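You operate a simulated robot arm through the tools that you are given. There is no shell and no other tool.

You run a simulated robot arm. Do the job below in one go: nothing can be reset, and whatever is moved stays where it is left.

## Task
Prove the stop button on the wash and clay stirrers.
Fine: run both, push the stop in, switch both off, then pull the stop out again. Where these are worked on the way, their far stop is far enough and under half their travel is too little: stop button.

Only the result counts: the job must be done as asked and must still hold three seconds after the hand-in. Knocking over, shifting, dropping, spilling or breaking anything else fails it.

## Robot
A 6-joint arm with a two-finger parallel gripper, fixed in place. Base frame: the origin is at the foot of the arm, x ahead of it, y to its left, z up. Lengths are in m, angles in rad, forces in N, time in s.
With the tool pointing down near the work surface it reaches from about 0.24 to 0.66 m from the base axis. Its first joint turns from -1.152 to 1.152 rad. Payload 2.9 kg.
The tool frame sits at the grasp point between the pads (the TCP): z along the fingers, y along the line on which they close. The tips reach 0.03 m beyond it. Largest opening 0.11 m; finger width 0.02, thickness 0.01; the body of the gripper, 0.048 by 0.112 m, starts 0.055 m behind the TCP.
Orientation is that of the tool frame in the base frame, as a unit quaternion [w, x, y, z]. With the fingers straight down and closing along the base's y, the tool's x points along the base's -x, its y along +y and its z along -z.

## Interface
- The arm moves only by the tool servo_tool. Its argument "commands" is a list that holds one entry, the list of rows, each a list of 7 numbers: the shift along the base's x, y, z in units of 30 mm (1.0 is 30 mm), then the turn, a rotation vector about the base's x, y, z in units of 6 degrees (1.0 is 6 degrees), then the closure in counts, from 0 (fully open) to 255 (shut). In form: [[[tx, ty, tz, rx, ry, rz, grip], ...]]. A call has 1 to 20 rows; each row shifts and turns the commanded pose from where the row before left it. A call with a number of a shift or a turn outside -1 to 1 is refused whole. Each row takes 0.2 s and may step no farther than 0.05 m and 0.15 rad from the row before; otherwise, or with a gripper value out of range, the whole call is refused. Where a pose cannot be reached the arm comes as near as it can. A force on the tool above 90 N (or 10 N above the force at the start of the call, whichever is more), or a blocked arm, ends the call early, and 0.2 s more pass. Each finger travels about 0.108 m/s and halts on what it meets, pressing with about 20 N; the grip force reading is that of the motor and also rises with nothing between the fingers. The clock runs only during rows and for 0.2 s after the last one: add rows that do not move to give the fingers time. The reply holds the time, the measured pose of the TCP, the force on the tool along the base axes, the opening and the grip force, in the units named above and with some noise, with the torque about the TCP (base axes, N m) and any sound that the robot's microphone picked up, and new pictures: "pictures" is both (left out), scene, wrist or none.
- Cameras (640 x 400 px; columns grow to the right, rows downward): "scene" is fixed at [0.0836, 0.4429, 1.4159]; the picture's right is [-0.73, -0.69, 0.00], its down [-0.24, 0.26, -0.94] and it looks along [0.64, -0.68, -0.35] (base axes); focal length 305 px, centre (320, 200). "wrist" rides on the gripper at [0.072, 0.017, -0.103] in the tool frame; the picture's right is [-0.23, 0.97, 0.00], its down [-0.76, -0.18, -0.62] and it looks along [-0.61, -0.14, 0.78] (tool axes); focal length 222 px, centre (320, 200). There is no depth. A picture from a camera that has moved, and an enlarged one, comes with that camera's place and axes in the base frame and with its lens. The place of the scene camera against the robot may be out by one fixed shift of up to 0.018 m in any direction.
- enlarge(camera, box): a new picture of the part [left, top, right, bottom] of that camera's present view, enlarged. The clock stands still meanwhile.
- close_job(): hands the job in; it is judged then, once.

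Nothing tells you positions but the pictures and the camera data. Unless the task says otherwise, let go and move clear before handing in.

The tools are called as name(argument=value, ...) on one line, values as JSON. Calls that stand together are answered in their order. servo_tool: Moves the arm, as the interface text tells. Its arguments: {"type":"object","properties":{"commands":{"type":"array","items":{"type":"array","items":{"type":"array","items":{"type":"number"}}}},"pictures":{"type":"string","enum":["both","scene","wrist","none"]}},"required":["commands"]} The other tools are called the same way: enlarge (camera, box) takes an enlarged picture of a part of a camera's view; close_job () hands the job in.

At the start:

```text
clock: 0.0
ee_pos: [0.3872, -0.0003, 1.2701]
tool_rot: [0.0, 0.0, 1.0, 0.0]
ft_force: [0.3, -0.5, -0.8]
torque: [-0.01, -0.04, 0.04]
opening: 0.11
grasp_force: 0.0
```

scene: 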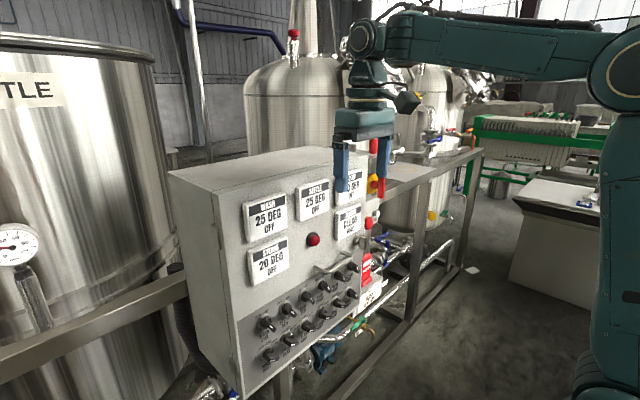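
wrist: 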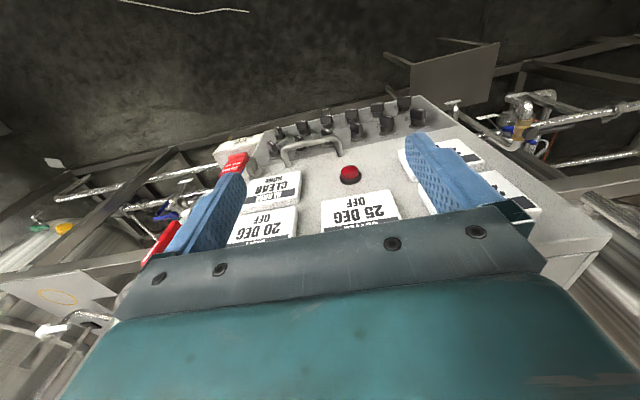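

I see a control panel with displays (wash, settle, etc.), a red stop button, and two rows of rotary switches below. I'll enlarge the views to read the labels before moving.

enlarge(camera="scene", box=[230, 170, 390, 270])

enlarge(camera="scene", box=[240, 260, 370, 370])

enlarge(camera="wrist", box=[220, 80, 460, 230])

```text
4.00 times, centred on (310, 220) of scene
camera zoom: at [0.0836, 0.4429, 1.4159], right [-0.73, -0.69, 0.0], down [-0.24, 0.26, -0.94], along [0.64, -0.68, -0.35], focal length 1221 px, centre (360, 120)
```

zoom: 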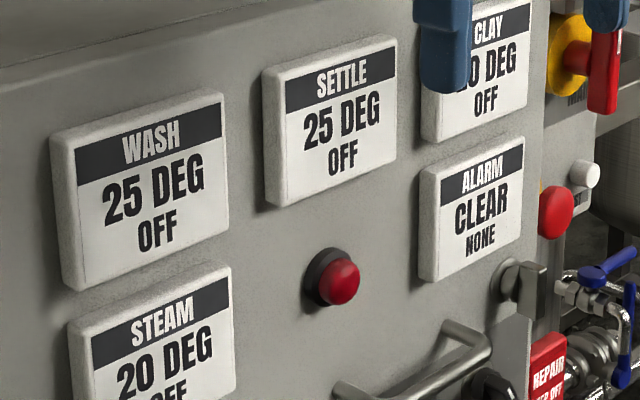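

```text
3.64 times, centred on (305, 315) of scene
camera zoom: at [0.0836, 0.4429, 1.4159], right [-0.73, -0.69, 0.0], down [-0.24, 0.26, -0.94], along [0.64, -0.68, -0.35], focal length 1110 px, centre (374, -218)
```

zoom: 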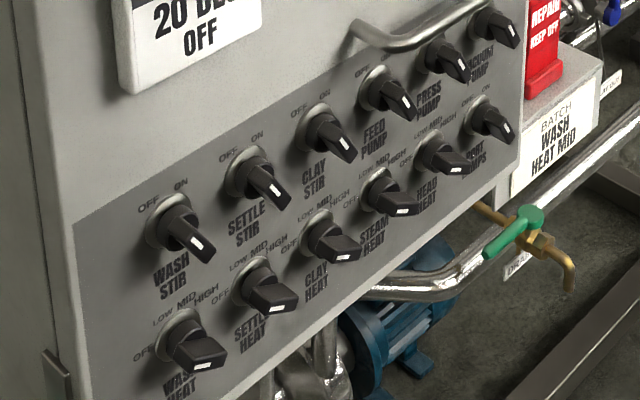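

```text
2.67 times, centred on (340, 155) of wrist
camera zoom: at [0.3163, 0.0162, 1.3742], right [0.23, 0.97, 0.0], down [0.76, -0.18, 0.62], along [0.61, -0.14, -0.78], focal length 592 px, centre (267, 320)
```

zoom: 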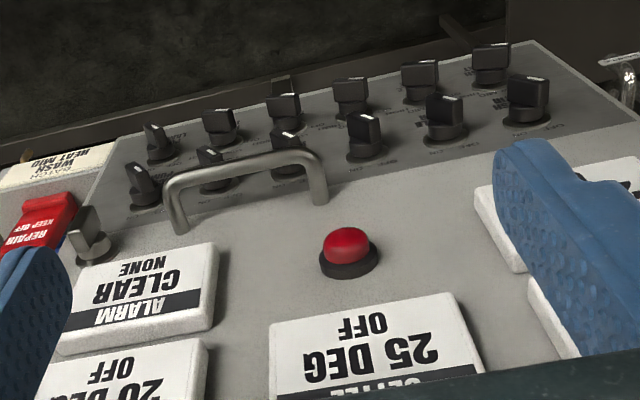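

The panel appears to face the arm at about x = 0.5, with the red button near y = 0.02, z = 1.09. There are other coloured buttons on the right side, so I'll tilt the tool toward the panel in free space to get a better look at everything.

servo_tool(commands=[[[-0.3, 0, 0, 0, -1, 0, 0], [-0.3, 0, 0, 0, -1, 0, 0], [-0.3, 0, 0, 0, -1, 0, 0], [-0.3, 0, 0, 0, -1, 0, 0], [-0.3, 0, 0, 0, -1, 0, 0], [-0.3, 0, 0, 0, -1, 0, 0], [0, 0, 0, 0, -1, 0, 0]]])

```text
clock: 1.6
ee_pos: [0.3353, 0.0008, 1.2697]
tool_rot: [0.36, 0.0, 0.933, 0.0]
ft_force: [0.5, 0.6, 0.2]
torque: [0.0, -0.01, -0.02]
opening: 0.11
grasp_force: 0.1
camera wrist: at [0.2117, 0.0163, 1.299], right [0.17, 0.97, 0.15], down [0.15, -0.18, 0.97], along [0.97, -0.14, -0.17], focal length 222 px, centre (320, 200)
```

scene: 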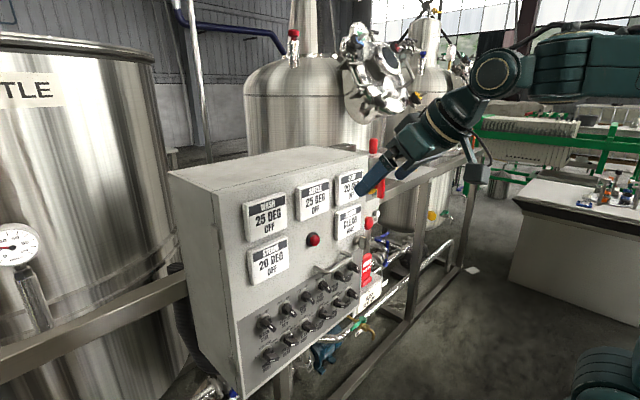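
wrist: 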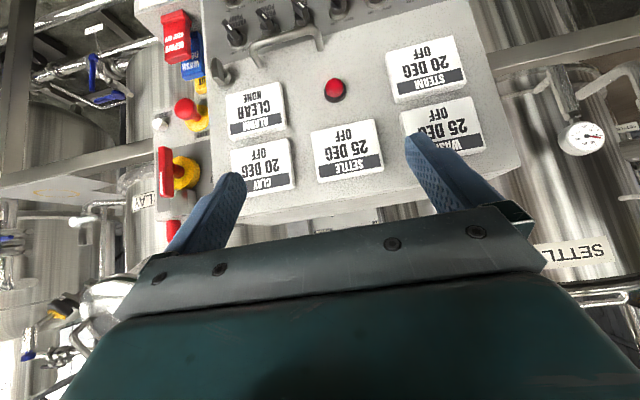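

The wrist now looks almost straight at the panel (upside down). I'll enlarge the button group at the side and the knob row to identify the right controls.

enlarge(camera="wrist", box=[130, 0, 290, 100])

enlarge(camera="wrist", box=[130, 80, 290, 250])

enlarge(camera="wrist", box=[280, 40, 400, 120])

enlarge(camera="scene", box=[330, 130, 410, 310])

```text
4.00 times, centred on (210, 50) of wrist
camera zoom: at [0.2117, 0.0163, 1.299], right [0.17, 0.97, 0.15], down [0.15, -0.18, 0.97], along [0.97, -0.14, -0.17], focal length 888 px, centre (760, 800)
```

zoom: 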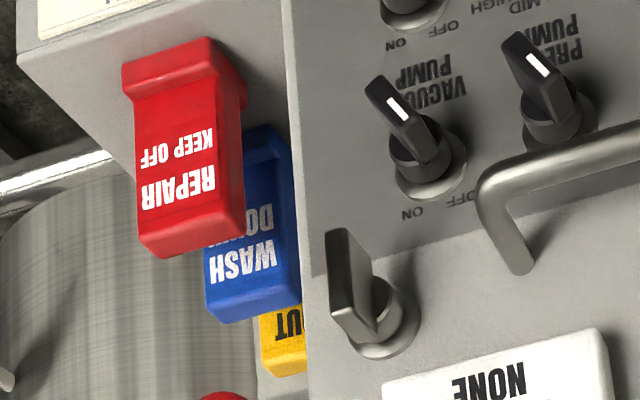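

```text
2.35 times, centred on (210, 165) of wrist
camera zoom: at [0.2117, 0.0163, 1.299], right [0.17, 0.97, 0.15], down [0.15, -0.18, 0.97], along [0.97, -0.14, -0.17], focal length 523 px, centre (579, 282)
```

zoom: 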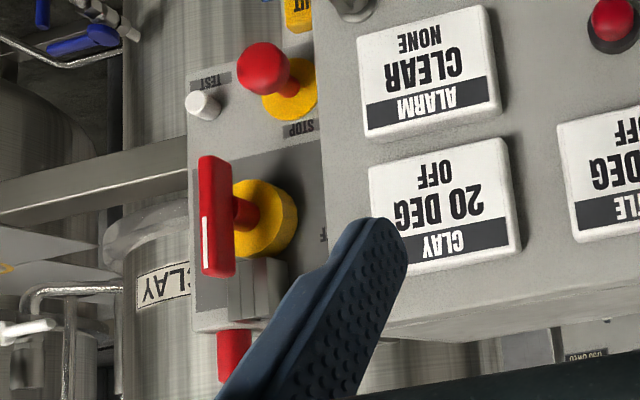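

```text
5.00 times, centred on (340, 80) of wrist
camera zoom: at [0.2117, 0.0163, 1.299], right [0.17, 0.97, 0.15], down [0.15, -0.18, 0.97], along [0.97, -0.14, -0.17], focal length 1111 px, centre (220, 800)
```

zoom: 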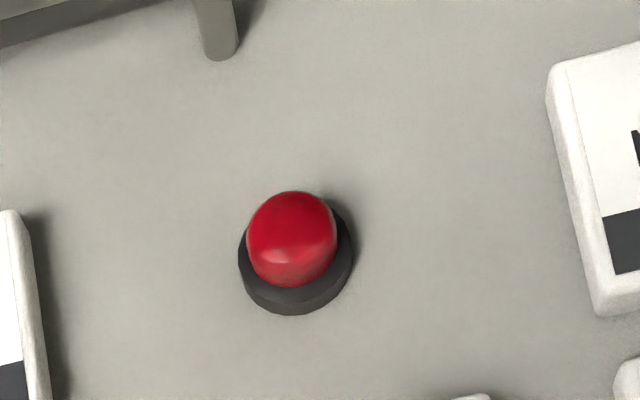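

```text
2.22 times, centred on (370, 220) of scene
camera zoom: at [0.0836, 0.4429, 1.4159], right [-0.73, -0.69, 0.0], down [-0.24, 0.26, -0.94], along [0.64, -0.68, -0.35], focal length 678 px, centre (209, 156)
```

zoom: 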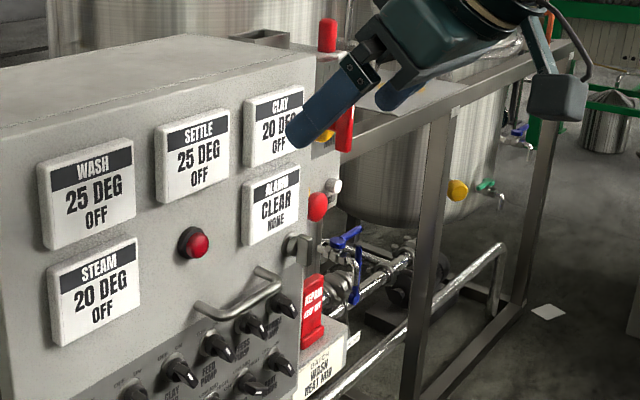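

The labelled STOP is a red mushroom head on a yellow collar on the side plate (about x 0.53, y −0.24, z 1.04). The plain central red dome has no label and is probably just a lamp, and the stirrer knobs are in the upper row at z ≈ 0.955. I'll lower the arm, still well in front of the panel, to read the knobs closely.

servo_tool(commands=[[[0, 0.4, -0.9, 0, 0, 0, 0], [0, 0.4, -0.9, 0, 0, 0, 0], [0, 0.4, -0.9, 0, 0, 0, 0], [0, 0.4, -0.9, 0, 0, 0, 0], [0, 0.4, -0.9, 0, 0, 0, 0], [0, 0.4, -0.9, 0, 0, 0, 0], [0, 0.4, -0.9, 0, 0, 0, 0], [0, 0, 0, 0, 0, 0, 0]]])

```text
clock: 3.4
ee_pos: [0.3346, 0.0824, 1.0812]
tool_rot: [0.359, 0.0, 0.933, 0.0]
ft_force: [0.1, -0.3, 0.4]
torque: [0.05, 0.0, 0.0]
opening: 0.1102
grasp_force: 0.1
camera wrist: at [0.2119, 0.098, 1.1107], right [0.17, 0.97, 0.15], down [0.15, -0.18, 0.97], along [0.97, -0.14, -0.17], focal length 222 px, centre (320, 200)
```

scene: 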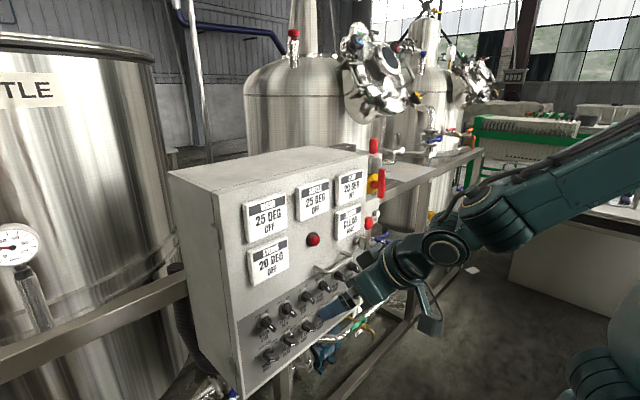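
wrist: 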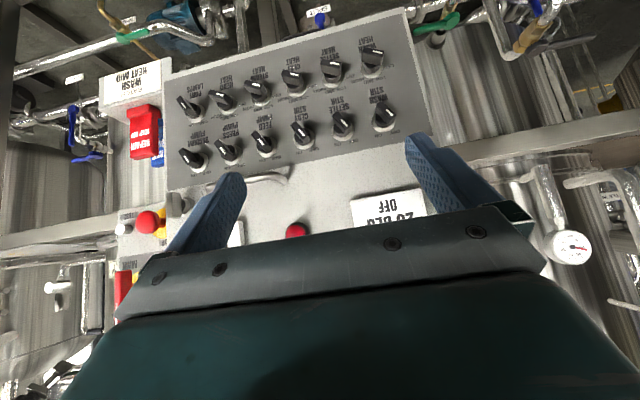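

enlarge(camera="wrist", box=[240, 70, 420, 180])

enlarge(camera="wrist", box=[350, 80, 420, 140])

enlarge(camera="wrist", box=[100, 90, 200, 270])

enlarge(camera="scene", box=[330, 130, 400, 250])

```text
3.56 times, centred on (330, 125) of wrist
camera zoom: at [0.2119, 0.098, 1.1107], right [0.17, 0.97, 0.15], down [0.15, -0.18, 0.97], along [0.97, -0.14, -0.17], focal length 790 px, centre (284, 467)
```

zoom: 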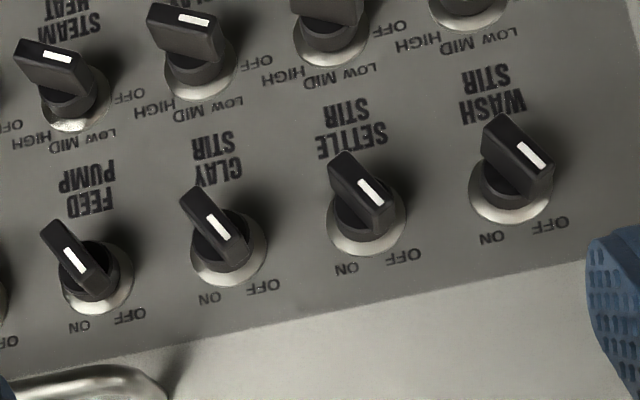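

```text
6.67 times, centred on (385, 110) of wrist
camera zoom: at [0.2119, 0.098, 1.1107], right [0.17, 0.97, 0.15], down [0.15, -0.18, 0.97], along [0.97, -0.14, -0.17], focal length 1481 px, centre (-113, 800)
```

zoom: 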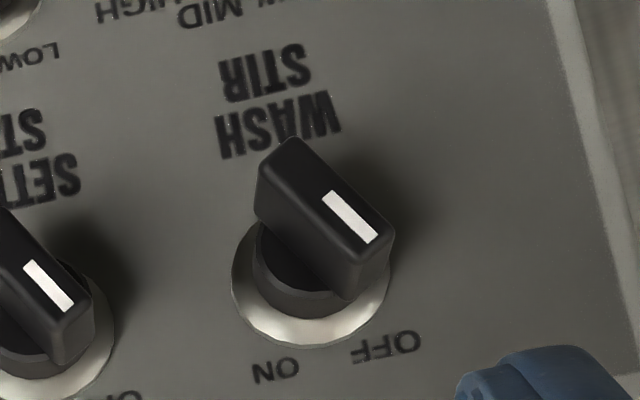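

```text
2.22 times, centred on (150, 180) of wrist
camera zoom: at [0.2119, 0.098, 1.1107], right [0.17, 0.97, 0.15], down [0.15, -0.18, 0.97], along [0.97, -0.14, -0.17], focal length 494 px, centre (698, 244)
```

zoom: 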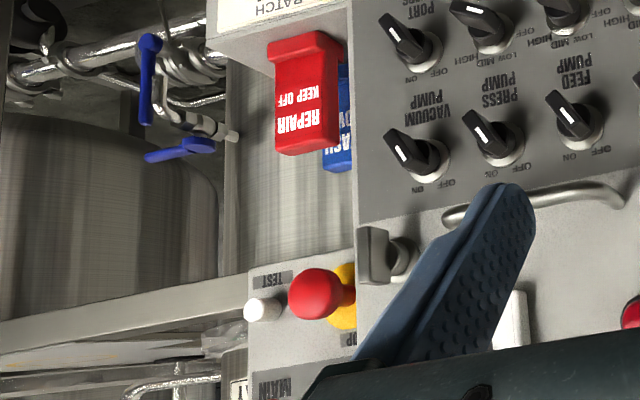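

```text
3.33 times, centred on (365, 190) of scene
camera zoom: at [0.0836, 0.4429, 1.4159], right [-0.73, -0.69, 0.0], down [-0.24, 0.26, -0.94], along [0.64, -0.68, -0.35], focal length 1018 px, centre (170, 233)
```

zoom: 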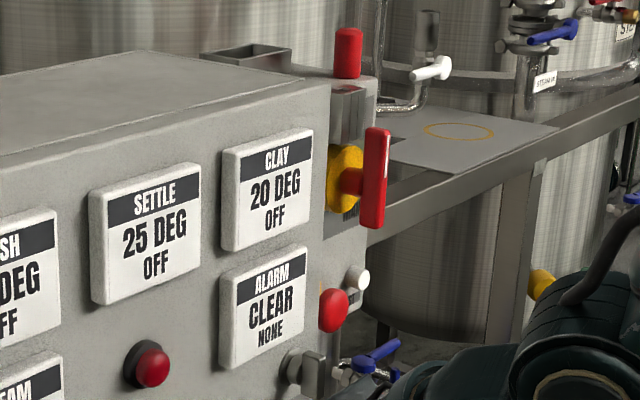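

The wash and clay stirrer knobs point at OFF (about 30° left of vertical), with ON about 30° right. I take WASH STIR to be at about y 0.160, z 0.968, with its blade front near x 0.48. Next I'll bring the tool level in front of it, keeping back from the panel.

servo_tool(commands=[[[0, 0.323, -0.474, 0, -1, 0, 0], [0, 0.323, -0.474, 0, -1, 0, 50], [0, 0.323, -0.474, 0, -1, 0, 100], [0, 0.323, -0.474, 0, -1, 0, 150], [0, 0.323, -0.474, 0, -1, 0, 150], [0, 0.323, -0.474, 0, -1, 0, 150], [0, 0.323, -0.474, 0, -1, 0, 150], [0, 0.323, -0.474, 0, -1, 0, 150], [0, 0, 0, 0, 0, 0, 150], [0, 0, 0, 0, 0, 0, 150]]])

```text
clock: 5.6
ee_pos: [0.4234, 0.2204, 1.0409]
tool_rot: [0.681, 0.001, 0.732, -0.002]
ft_force: [-0.7, -0.3, 0.2]
torque: [0.02, -0.02, -0.01]
opening: 0.0453
grasp_force: 0.0
out of reach, approached as far as the arm can: row 1, 2, 3, 4, 5, 6, 7, 8
camera wrist: at [0.3156, 0.2376, 0.9769], right [0.02, 0.97, 0.23], down [-0.57, -0.18, 0.8], along [0.82, -0.14, 0.55], focal length 222 px, centre (320, 200)
```

scene: 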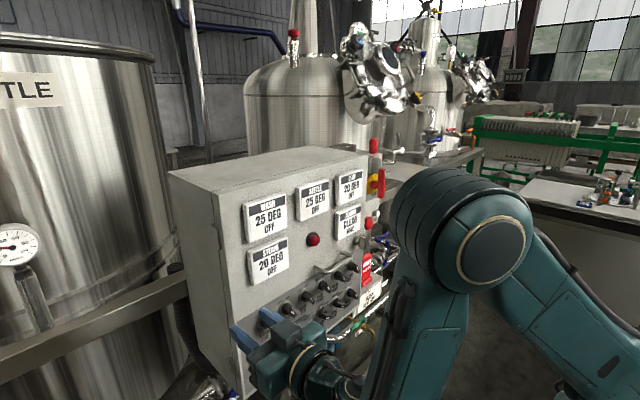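
wrist: 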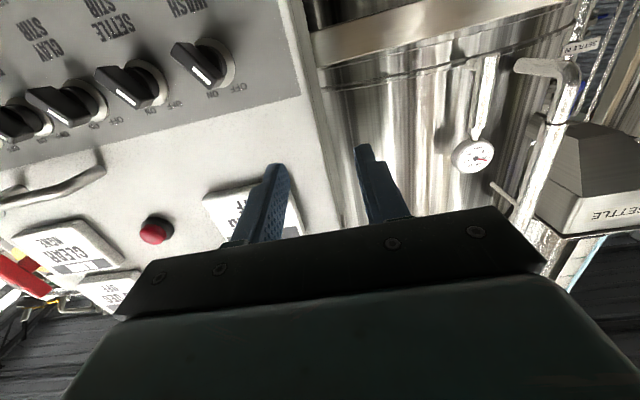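

The level pose is out of reach this close to the base, so the arm stopped short at y 0.22, clear of the panel. I'll use a tilted tool (about 54° from vertical) instead, coming at the knob from above, and take a close look first.

servo_tool(commands=[[[-0.1, -0.1, 0.1, 0, 0.9, 0, 150], [-0.1, -0.1, 0.1, 0, 0.9, 0, 150], [-0.1, -0.1, 0.1, 0, 0.9, 0, 150], [-0.1, -0.1, 0.1, 0, 0.9, 0, 150], [-0.1, -0.1, 0.1, 0, 0.9, 0, 150], [-0.1, -0.1, 0.1, 0, 0.8, 0, 150], [0, 0, 0, 0, 0, 0, 150]]])

```text
clock: 7.2
ee_pos: [0.4028, 0.2045, 1.0591]
tool_rot: [0.455, 0.0, 0.891, -0.001]
ft_force: [0.0, 0.7, 0.2]
torque: [-0.02, 0.02, 0.0]
opening: 0.0453
grasp_force: 0.0
camera wrist: at [0.2784, 0.2217, 1.062], right [0.13, 0.97, 0.18], down [-0.06, -0.18, 0.98], along [0.99, -0.14, 0.03], focal length 222 px, centre (320, 200)
```

scene: 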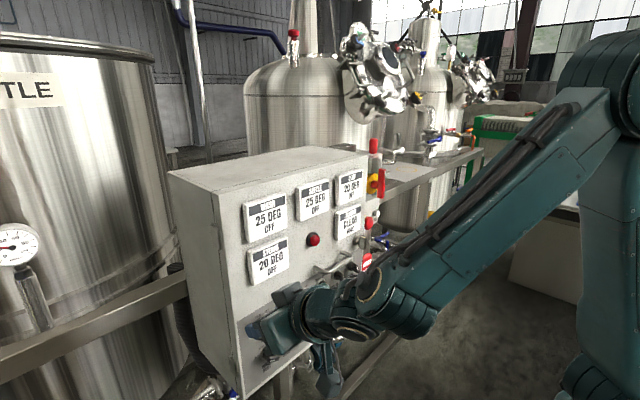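
wrist: 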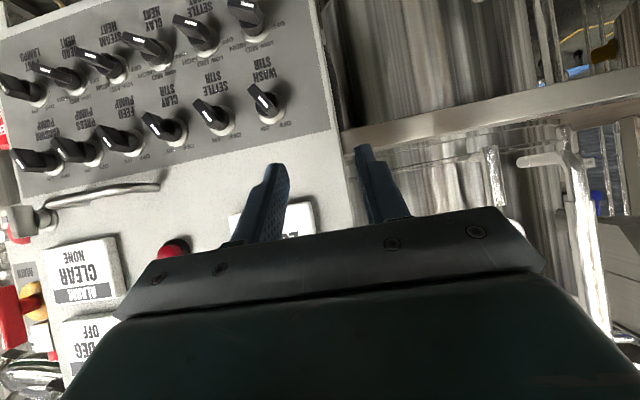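

Now at a reachable 54° tilt. I'll enlarge the knobs to triangulate their positions.

enlarge(camera="wrist", box=[225, 60, 305, 140])

enlarge(camera="wrist", box=[100, 70, 200, 220])

enlarge(camera="wrist", box=[0, 170, 200, 300])

```text
5.00 times, centred on (265, 100) of wrist
camera zoom: at [0.2784, 0.2217, 1.062], right [0.13, 0.97, 0.18], down [-0.06, -0.18, 0.98], along [0.99, -0.14, 0.03], focal length 1111 px, centre (595, 700)
```

zoom: 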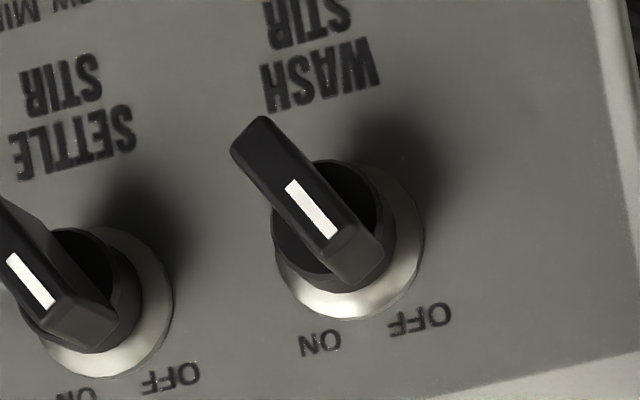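

```text
2.67 times, centred on (150, 145) of wrist
camera zoom: at [0.2784, 0.2217, 1.062], right [0.13, 0.97, 0.18], down [-0.06, -0.18, 0.98], along [0.99, -0.14, 0.03], focal length 592 px, centre (773, 347)
```

zoom: 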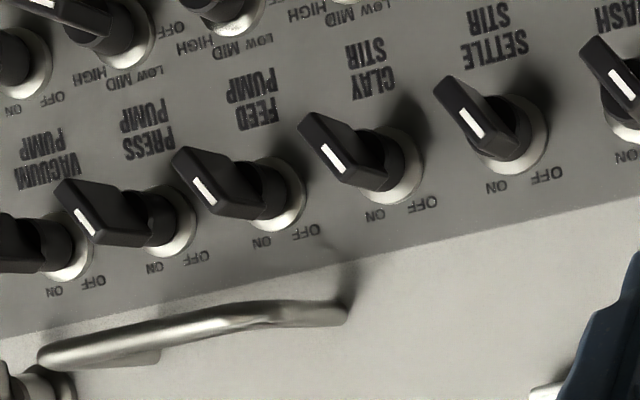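

```text
3.08 times, centred on (100, 235) of wrist
camera zoom: at [0.2784, 0.2217, 1.062], right [0.13, 0.97, 0.18], down [-0.06, -0.18, 0.98], along [0.99, -0.14, 0.03], focal length 684 px, centre (997, 92)
```

zoom: 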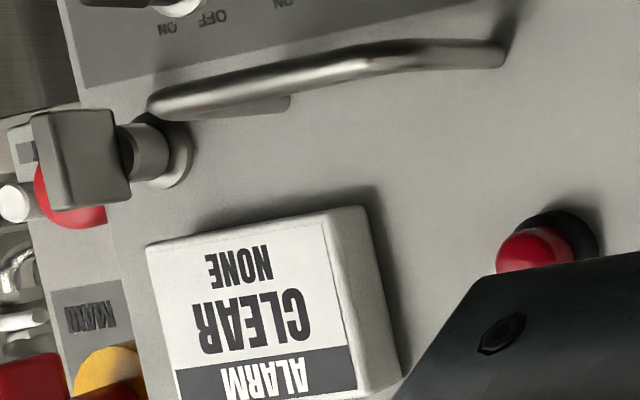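

Triangulating from two wrist views, the panel plane is at x ≈ 0.502. The WASH STIR axis is at y 0.1575, z 0.970, and its blade spans x ≈ 0.472–0.489, tilted 30° to OFF. I'll move to a pre-grasp point up and back from it with the tool rolled to match the blade.

servo_tool(commands=[[[0.04, -0.14, -0.28, -0.9, 0, 0, 150], [0.04, -0.14, -0.28, -0.9, 0, 0, 150], [0.04, -0.14, -0.28, -0.8, 0, 0, 150], [0.04, -0.14, -0.28, -0.8, 0, 0, 150], [0.03, -0.13, -0.28, -0.8, 0, 0, 150], [0.03, -0.13, -0.28, -0.8, 0, 0, 150], [0, 0, 0, 0, 0, 0, 150]]])

```text
clock: 8.8
ee_pos: [0.4095, 0.18, 1.0113]
tool_rot: [0.44, -0.118, 0.859, -0.231]
ft_force: [-0.3, -0.3, -0.3]
torque: [0.03, 0.01, 0.03]
opening: 0.0453
grasp_force: 0.1
camera wrist: at [0.2842, 0.1956, 1.0031], right [0.13, 0.93, -0.33], down [-0.06, 0.34, 0.94], along [0.99, -0.11, 0.1], focal length 222 px, centre (320, 200)
```

scene: 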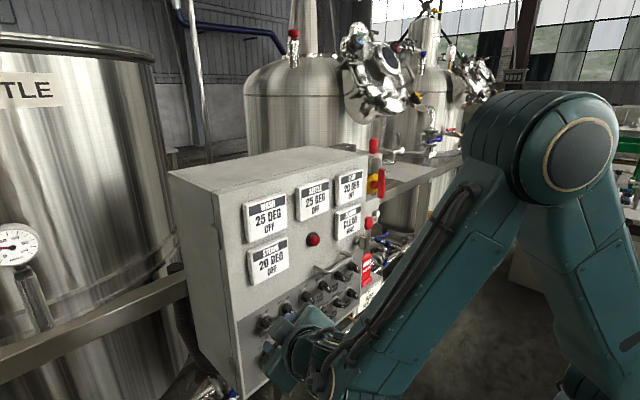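
wrist: 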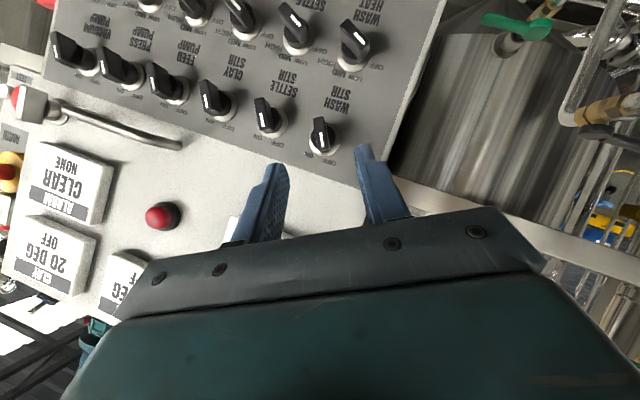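

enlarge(camera="wrist", box=[230, 90, 420, 220])

```text
3.08 times, centred on (325, 155) of wrist
camera zoom: at [0.2842, 0.1956, 1.0031], right [0.13, 0.93, -0.33], down [-0.06, 0.34, 0.94], along [0.99, -0.11, 0.1], focal length 684 px, centre (305, 338)
```

zoom: 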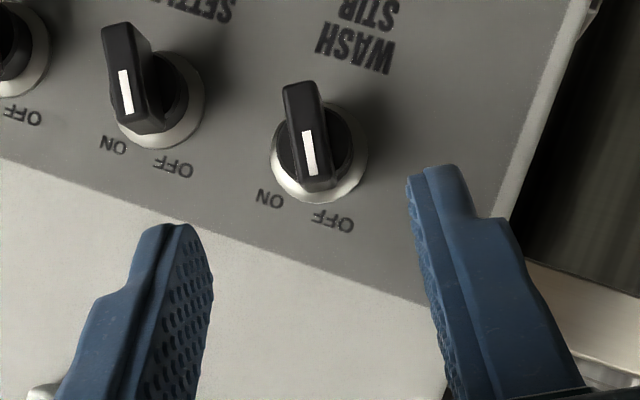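

The blade is centred between the fingers, and its tilt reads closer to 25–26°. I'll adjust the roll slightly and slide in along the tool axis without closing yet.

servo_tool(commands=[[[0.275, -0.101, -0.182, 0.35, 0, 0, 150], [0.275, -0.101, -0.182, 0.35, 0, 0, 150], [0.275, -0.101, -0.182, 0, 0, 0, 150], [0.275, -0.101, -0.182, 0, 0, 0, 150], [0.275, -0.101, -0.182, 0, 0, 0, 150], [0.275, -0.101, -0.182, 0, 0, 0, 150], [0, 0, 0, 0, 0, 0, 150]]], pictures="wrist")

enlarge(camera="wrist", box=[230, 90, 420, 220])

```text
clock: 10.4
ee_pos: [0.4595, 0.1614, 0.9785]
tool_rot: [0.444, -0.102, 0.868, -0.199]
ft_force: [0.3, 0.3, -0.4]
torque: [0.02, 0.01, 0.01]
opening: 0.0451
grasp_force: 0.2
camera wrist: at [0.3347, 0.1775, 0.9722], right [0.13, 0.96, -0.26], down [-0.06, 0.27, 0.96], along [0.99, -0.11, 0.09], focal length 222 px, centre (320, 200)
```

wrist: 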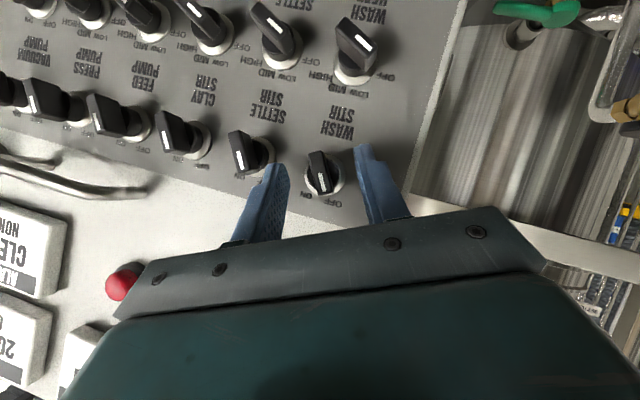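

```text
3.08 times, centred on (325, 155) of wrist
camera zoom: at [0.3347, 0.1775, 0.9722], right [0.13, 0.96, -0.26], down [-0.06, 0.27, 0.96], along [0.99, -0.11, 0.09], focal length 684 px, centre (305, 338)
```

zoom: 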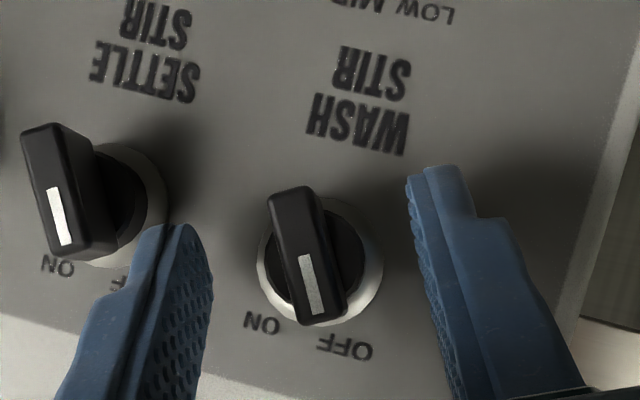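

The fingers straddle the blade as intended. Now I'll close on it.

servo_tool(commands=[[[0, 0, 0, 0, 0, 0, 200], [0, 0, 0, 0, 0, 0, 255], [0, 0, 0, 0, 0, 0, 255], [0, 0, 0, 0, 0, 0, 255]]], pictures="wrist")

enlarge(camera="wrist", box=[230, 90, 420, 220])

```text
clock: 11.4
ee_pos: [0.4599, 0.1627, 0.9772]
tool_rot: [0.444, -0.102, 0.868, -0.199]
ft_force: [3.8, 2.0, -2.7]
torque: [0.01, -0.03, 0.1]
opening: 0.0211
grasp_force: 45.4
camera wrist: at [0.3346, 0.1776, 0.9722], right [0.13, 0.96, -0.26], down [-0.06, 0.27, 0.96], along [0.99, -0.11, 0.09], focal length 222 px, centre (320, 200)
```

wrist: 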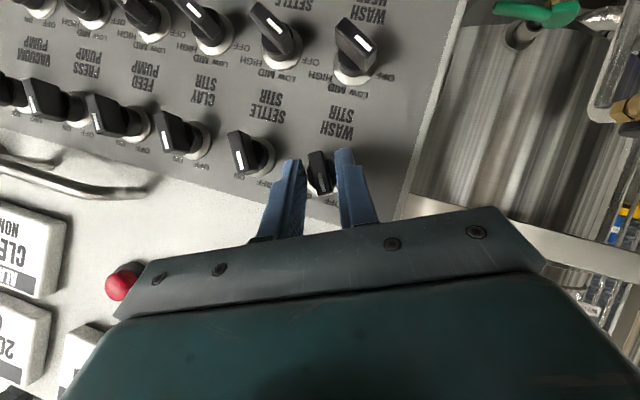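

```text
3.08 times, centred on (325, 155) of wrist
camera zoom: at [0.3346, 0.1776, 0.9722], right [0.13, 0.96, -0.26], down [-0.06, 0.27, 0.96], along [0.99, -0.11, 0.09], focal length 684 px, centre (305, 338)
```

zoom: 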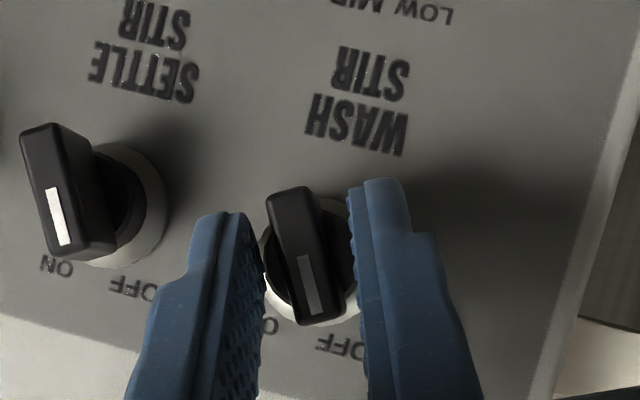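

The opening stopped at 21 mm, so the tips are squeezing the round skirt behind the blade, not the blade. I'll open, back off about 6 mm and close again.

servo_tool(commands=[[[0, 0, 0, 0, 0, 0, 170], [0, 0, 0, 0, 0, 0, 170], [-0.2, 0, 0, 0, 0, 0, 170], [0, 0, 0, 0, 0, 0, 170], [0, 0, 0, 0, 0, 0, 230], [0, 0, 0, 0, 0, 0, 255], [0, 0, 0, 0, 0, 0, 255]]], pictures="wrist")

enlarge(camera="wrist", box=[230, 90, 420, 220])

```text
clock: 13.0
ee_pos: [0.4537, 0.1618, 0.9756]
tool_rot: [0.445, -0.102, 0.868, -0.198]
ft_force: [-0.7, -0.5, -0.9]
torque: [0.01, -0.05, 0.12]
opening: 0.01
grasp_force: 44.6
camera wrist: at [0.3286, 0.1773, 0.9714], right [0.13, 0.96, -0.26], down [-0.06, 0.27, 0.96], along [0.99, -0.11, 0.09], focal length 222 px, centre (320, 200)
```

wrist: 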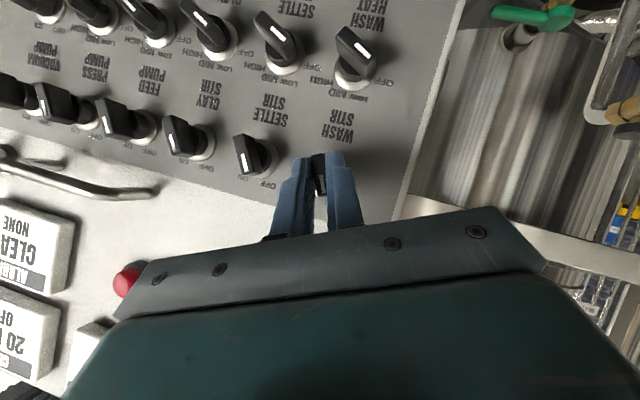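

```text
3.08 times, centred on (325, 155) of wrist
camera zoom: at [0.3286, 0.1773, 0.9714], right [0.13, 0.96, -0.26], down [-0.06, 0.27, 0.96], along [0.99, -0.11, 0.09], focal length 684 px, centre (305, 338)
```

zoom: 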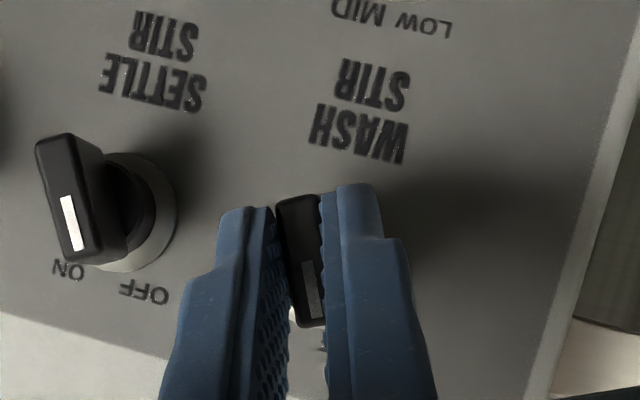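

Now it's holding the blade (10 mm opening). I'll rotate about the knob axis clockwise toward ON, about 54° in all.

servo_tool(commands=[[[0, -0.03, 0.01, 1, 0, 0, 255], [0, -0.03, 0.01, 1, 0, 0, 255], [0, -0.03, 0.01, 1, 0, 0, 255], [0, -0.03, 0, 1, 0, 0, 255], [0, -0.03, 0, 1, 0, 0, 255], [0, -0.03, 0, 1, 0, 0, 255], [0, -0.03, -0.01, 1, 0, 0, 255], [0, -0.03, -0.01, 1, 0, 0, 255], [0, -0.03, -0.01, 1, 0, 0, 255], [0, 0, 0, 0, 0, 0, 255]]])

enlarge(camera="wrist", box=[230, 90, 420, 220])

enlarge(camera="scene", box=[230, 160, 390, 280])

```text
clock: 15.2
ee_pos: [0.454, 0.1543, 0.9769]
tool_rot: [0.441, 0.112, 0.864, 0.215]
ft_force: [12.1, -14.1, -11.2]
torque: [-0.12, 0.69, 0.07]
opening: 0.0096
grasp_force: 45.2
camera wrist: at [0.3285, 0.1674, 0.9871], right [0.14, 0.77, 0.62], down [-0.06, -0.62, 0.78], along [0.99, -0.14, -0.04], focal length 222 px, centre (320, 200)
```

scene: 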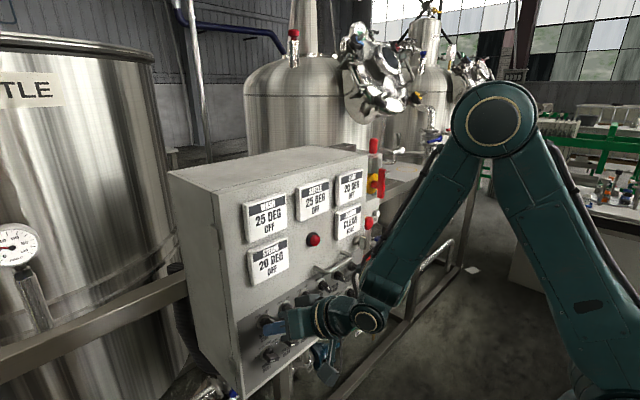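
wrist: 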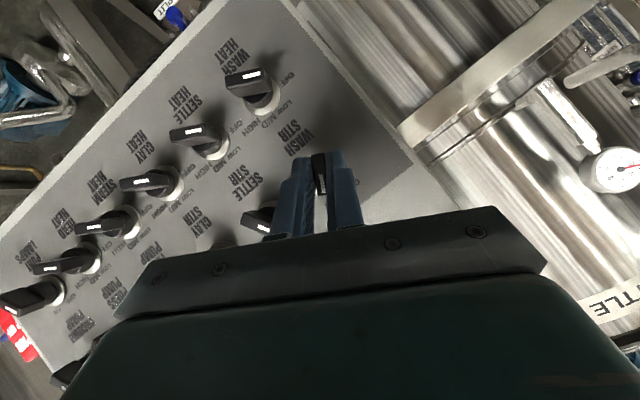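

```text
3.08 times, centred on (325, 155) of wrist
camera zoom: at [0.3285, 0.1674, 0.9871], right [0.14, 0.77, 0.62], down [-0.06, -0.62, 0.78], along [0.99, -0.14, -0.04], focal length 684 px, centre (305, 338)
```

zoom: 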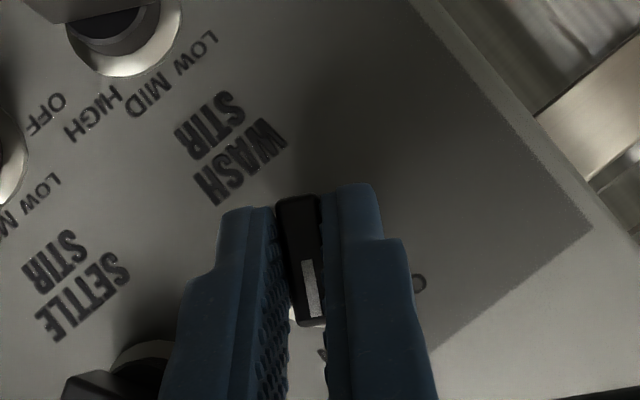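

```text
3.33 times, centred on (310, 220) of scene
camera zoom: at [0.0842, 0.4425, 1.416], right [-0.73, -0.69, 0.0], down [-0.24, 0.26, -0.94], along [0.64, -0.68, -0.35], focal length 1018 px, centre (353, 133)
```

zoom: 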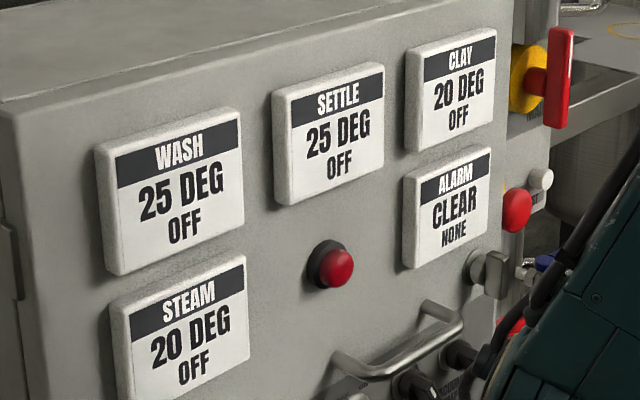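

The knob turned with the grip. I'll release, retreat along the tool axis and check where the pointer stands.

servo_tool(commands=[[[0, 0, 0, 0, 0, 0, 200], [0, 0, 0, 0, 0, 0, 170], [0, 0, 0, 0, 0, 0, 170], [-0.4, -0.13, 0.26, 0, 0, 0, 160], [-0.5, -0.17, 0.32, 0, 0, 0, 150], [-0.5, -0.17, 0.32, 0, 0, 0, 150], [-0.5, -0.17, 0.32, 0, 0, 0, 150], [0, 0, 0, 0, 0, 0, 150]]])

enlarge(camera="wrist", box=[230, 60, 420, 200])

enlarge(camera="scene", box=[230, 160, 390, 280])

```text
clock: 17.0
ee_pos: [0.3999, 0.1345, 1.0144]
tool_rot: [0.441, 0.112, 0.864, 0.216]
ft_force: [-0.1, 0.4, -0.2]
torque: [0.02, -0.02, 0.04]
opening: 0.0455
grasp_force: 0.0
camera wrist: at [0.274, 0.1483, 1.0247], right [0.14, 0.77, 0.62], down [-0.06, -0.62, 0.78], along [0.99, -0.14, -0.04], focal length 222 px, centre (320, 200)
```

scene: 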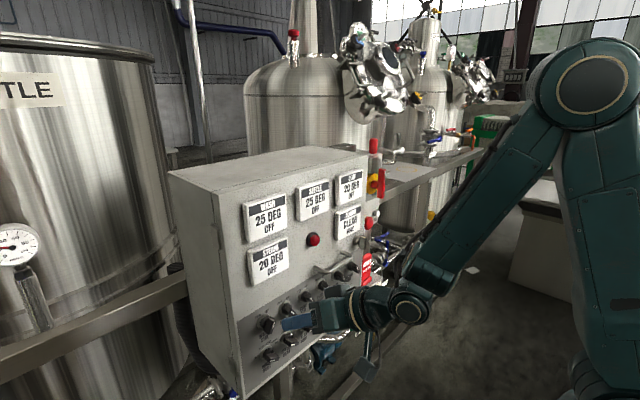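
wrist: 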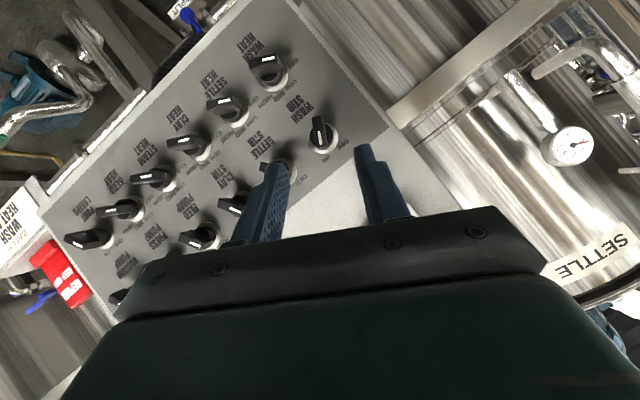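

```text
2.86 times, centred on (325, 130) of wrist
camera zoom: at [0.274, 0.1483, 1.0247], right [0.14, 0.77, 0.62], down [-0.06, -0.62, 0.78], along [0.99, -0.14, -0.04], focal length 635 px, centre (306, 400)
```

zoom: 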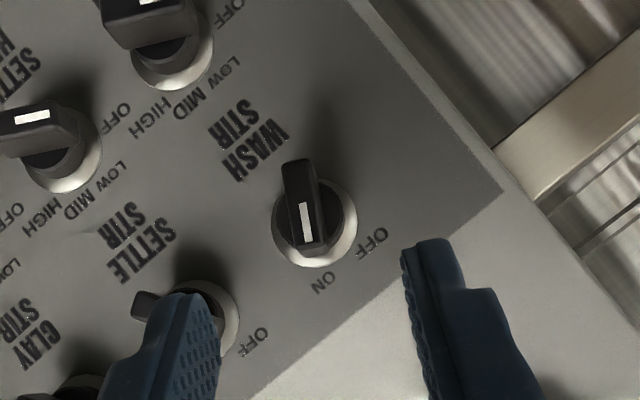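

```text
3.33 times, centred on (310, 220) of scene
camera zoom: at [0.0836, 0.4429, 1.4159], right [-0.73, -0.69, 0.0], down [-0.24, 0.26, -0.94], along [0.64, -0.68, -0.35], focal length 1018 px, centre (353, 133)
```

zoom: 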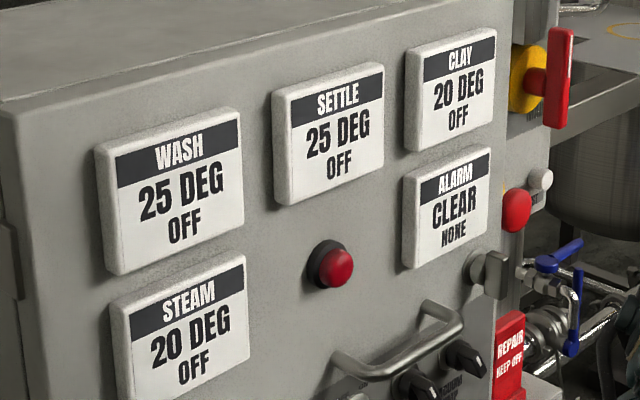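

WASH STIR now points about 30° right, at ON. CLAY STIR should be at y ≈ 0.0475, z ≈ 0.970, so I'll roll back and move in front of it, staying clear of the knobs and the handle (bar at about x 0.455).

servo_tool(commands=[[[0.017, -0.221, -0.02, -0.94, 0, 0, 150], [0.017, -0.221, -0.02, -0.94, 0, 0, 150], [0.017, -0.221, -0.02, -0.94, 0, 0, 150], [0.017, -0.221, -0.02, -0.94, 0, 0, 150], [0.017, -0.221, -0.02, -0.94, 0, 0, 150], [0.017, -0.221, -0.02, -0.94, 0, 0, 150], [0.017, -0.221, -0.02, -0.94, 0, 0, 150], [0.017, -0.221, -0.02, -0.94, 0, 0, 150], [0.017, -0.221, -0.02, -0.94, 0, 0, 150], [0.017, -0.221, -0.02, -0.94, 0, 0, 150], [0, 0, 0, 0, 0, 0, 150]]])

enlarge(camera="wrist", box=[230, 90, 420, 220])

enlarge(camera="scene", box=[240, 240, 370, 370])

```text
clock: 19.4
ee_pos: [0.4008, 0.0693, 1.0068]
tool_rot: [0.442, -0.111, 0.863, -0.219]
ft_force: [-0.7, 0.7, 0.0]
torque: [0.01, -0.02, -0.02]
opening: 0.0453
grasp_force: 0.0
camera wrist: at [0.2761, 0.0841, 1.0018], right [0.13, 0.94, -0.3], down [-0.06, 0.31, 0.95], along [0.99, -0.11, 0.1], focal length 222 px, centre (320, 200)
```

scene: 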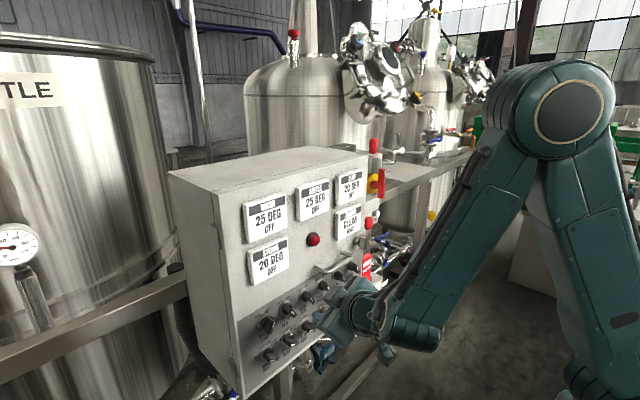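
wrist: 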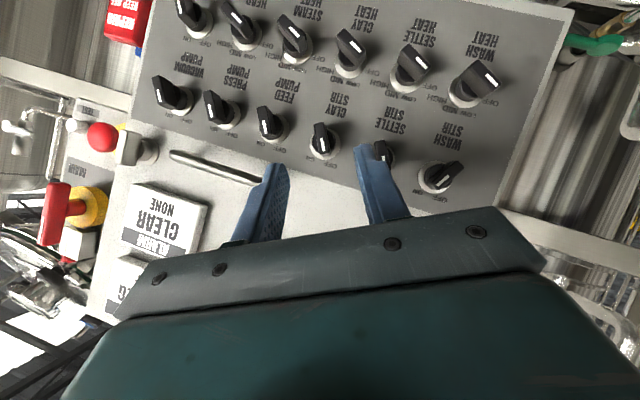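

```text
3.08 times, centred on (325, 155) of wrist
camera zoom: at [0.2761, 0.0841, 1.0018], right [0.13, 0.94, -0.3], down [-0.06, 0.31, 0.95], along [0.99, -0.11, 0.1], focal length 684 px, centre (305, 338)
```

zoom: 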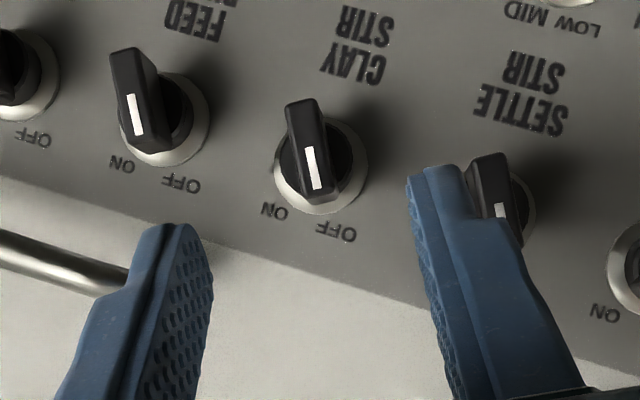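

```text
3.08 times, centred on (305, 305) of scene
camera zoom: at [0.0836, 0.4429, 1.4159], right [-0.73, -0.69, 0.0], down [-0.24, 0.26, -0.94], along [0.64, -0.68, -0.35], focal length 940 px, centre (366, -123)
```

zoom: 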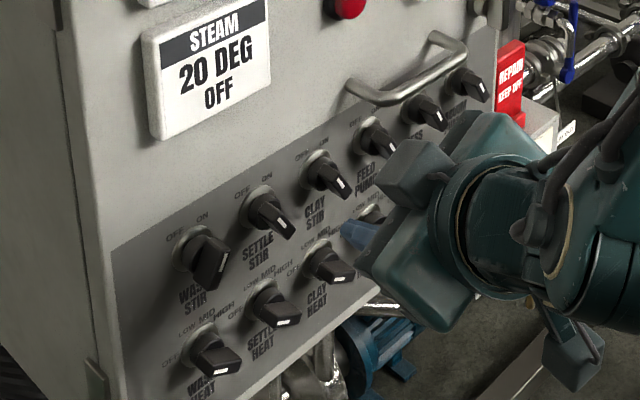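

CLAY STIR measures at y 0.0475, z 0.970, exactly as expected, and the scene view confirms WASH STIR is at ON. I'll slide in to the same relative grasp pose and close on the blade.

servo_tool(commands=[[[0.293, -0.097, -0.161, 0, 0, 0, 150], [0.293, -0.097, -0.161, 0, 0, 0, 150], [0.293, -0.097, -0.161, 0, 0, 0, 150], [0.293, -0.097, -0.161, 0, 0, 0, 150], [0.293, -0.097, -0.161, 0, 0, 0, 150], [0.293, -0.097, -0.161, 0, 0, 0, 150], [0, 0, 0, 0, 0, 0, 170], [0, 0, 0, 0, 0, 0, 230], [0, 0, 0, 0, 0, 0, 255], [0, 0, 0, 0, 0, 0, 255]]], pictures="wrist")

enlarge(camera="wrist", box=[230, 90, 420, 220])

```text
clock: 21.6
ee_pos: [0.4542, 0.0515, 0.9784]
tool_rot: [0.442, -0.111, 0.864, -0.217]
ft_force: [3.1, 9.9, -9.6]
torque: [0.17, -0.43, 0.51]
opening: 0.0099
grasp_force: 45.1
camera wrist: at [0.3295, 0.0679, 0.9722], right [0.13, 0.95, -0.3], down [-0.06, 0.31, 0.95], along [0.99, -0.11, 0.1], focal length 222 px, centre (320, 200)
```

wrist: 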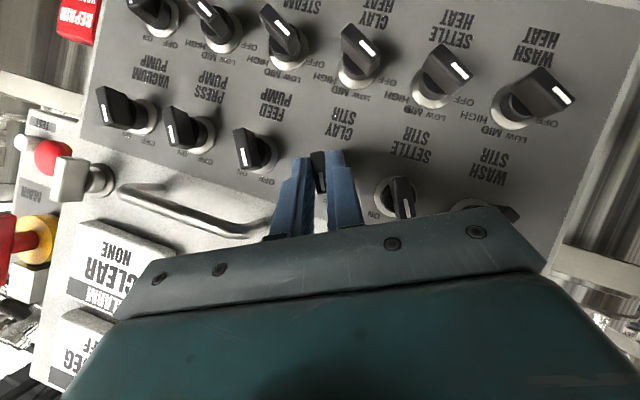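

```text
3.08 times, centred on (325, 155) of wrist
camera zoom: at [0.3295, 0.0679, 0.9722], right [0.13, 0.95, -0.3], down [-0.06, 0.31, 0.95], along [0.99, -0.11, 0.1], focal length 684 px, centre (305, 338)
```

zoom: 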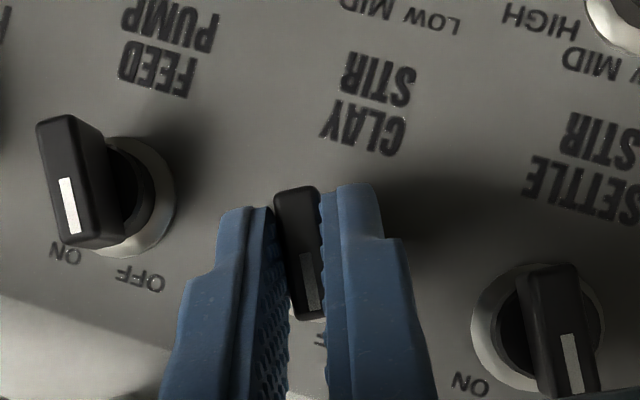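

The blade is held (about 10 mm opening). Rotating it to ON the same way.

servo_tool(commands=[[[0, -0.028, 0.01, 0.95, 0, 0, 255], [0, -0.028, 0.01, 0.95, 0, 0, 255], [0, -0.028, 0.01, 0.95, 0, 0, 255], [0, -0.028, 0, 0.95, 0, 0, 255], [0, -0.028, 0, 0.95, 0, 0, 255], [0, -0.028, 0, 0.95, 0, 0, 255], [0, -0.028, 0, 0.95, 0, 0, 255], [0, -0.028, -0.01, 0.95, 0, 0, 255], [0, -0.028, -0.01, 0.95, 0, 0, 255], [0, -0.028, -0.01, 0.95, 0, 0, 255], [0, 0, 0, 0, 0, 0, 255]]])

enlarge(camera="wrist", box=[230, 90, 420, 220])

```text
clock: 24.0
ee_pos: [0.4539, 0.0419, 0.9776]
tool_rot: [0.441, 0.115, 0.863, 0.219]
ft_force: [10.6, -15.2, -12.5]
torque: [-0.2, 0.51, 0.04]
opening: 0.01
grasp_force: 45.1
camera wrist: at [0.3296, 0.0566, 0.9888], right [0.14, 0.77, 0.63], down [-0.06, -0.63, 0.78], along [0.99, -0.15, -0.04], focal length 222 px, centre (320, 200)
```

scene: 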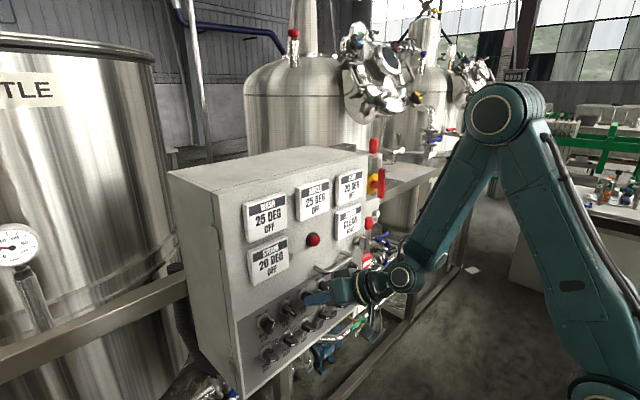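
wrist: 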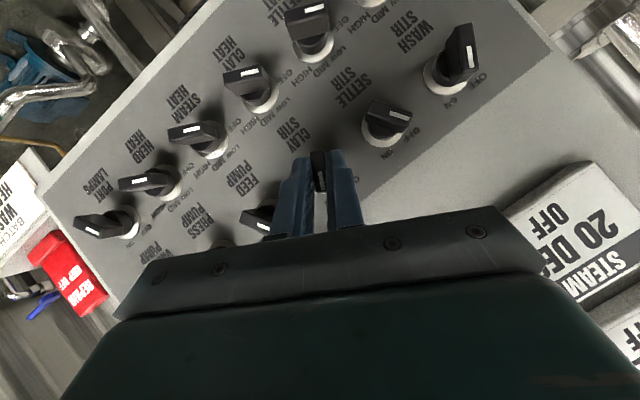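

```text
3.08 times, centred on (325, 155) of wrist
camera zoom: at [0.3296, 0.0566, 0.9888], right [0.14, 0.77, 0.63], down [-0.06, -0.63, 0.78], along [0.99, -0.15, -0.04], focal length 684 px, centre (305, 338)
```

zoom: 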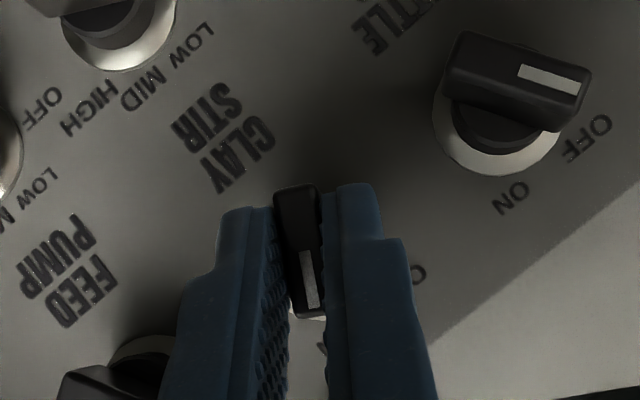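

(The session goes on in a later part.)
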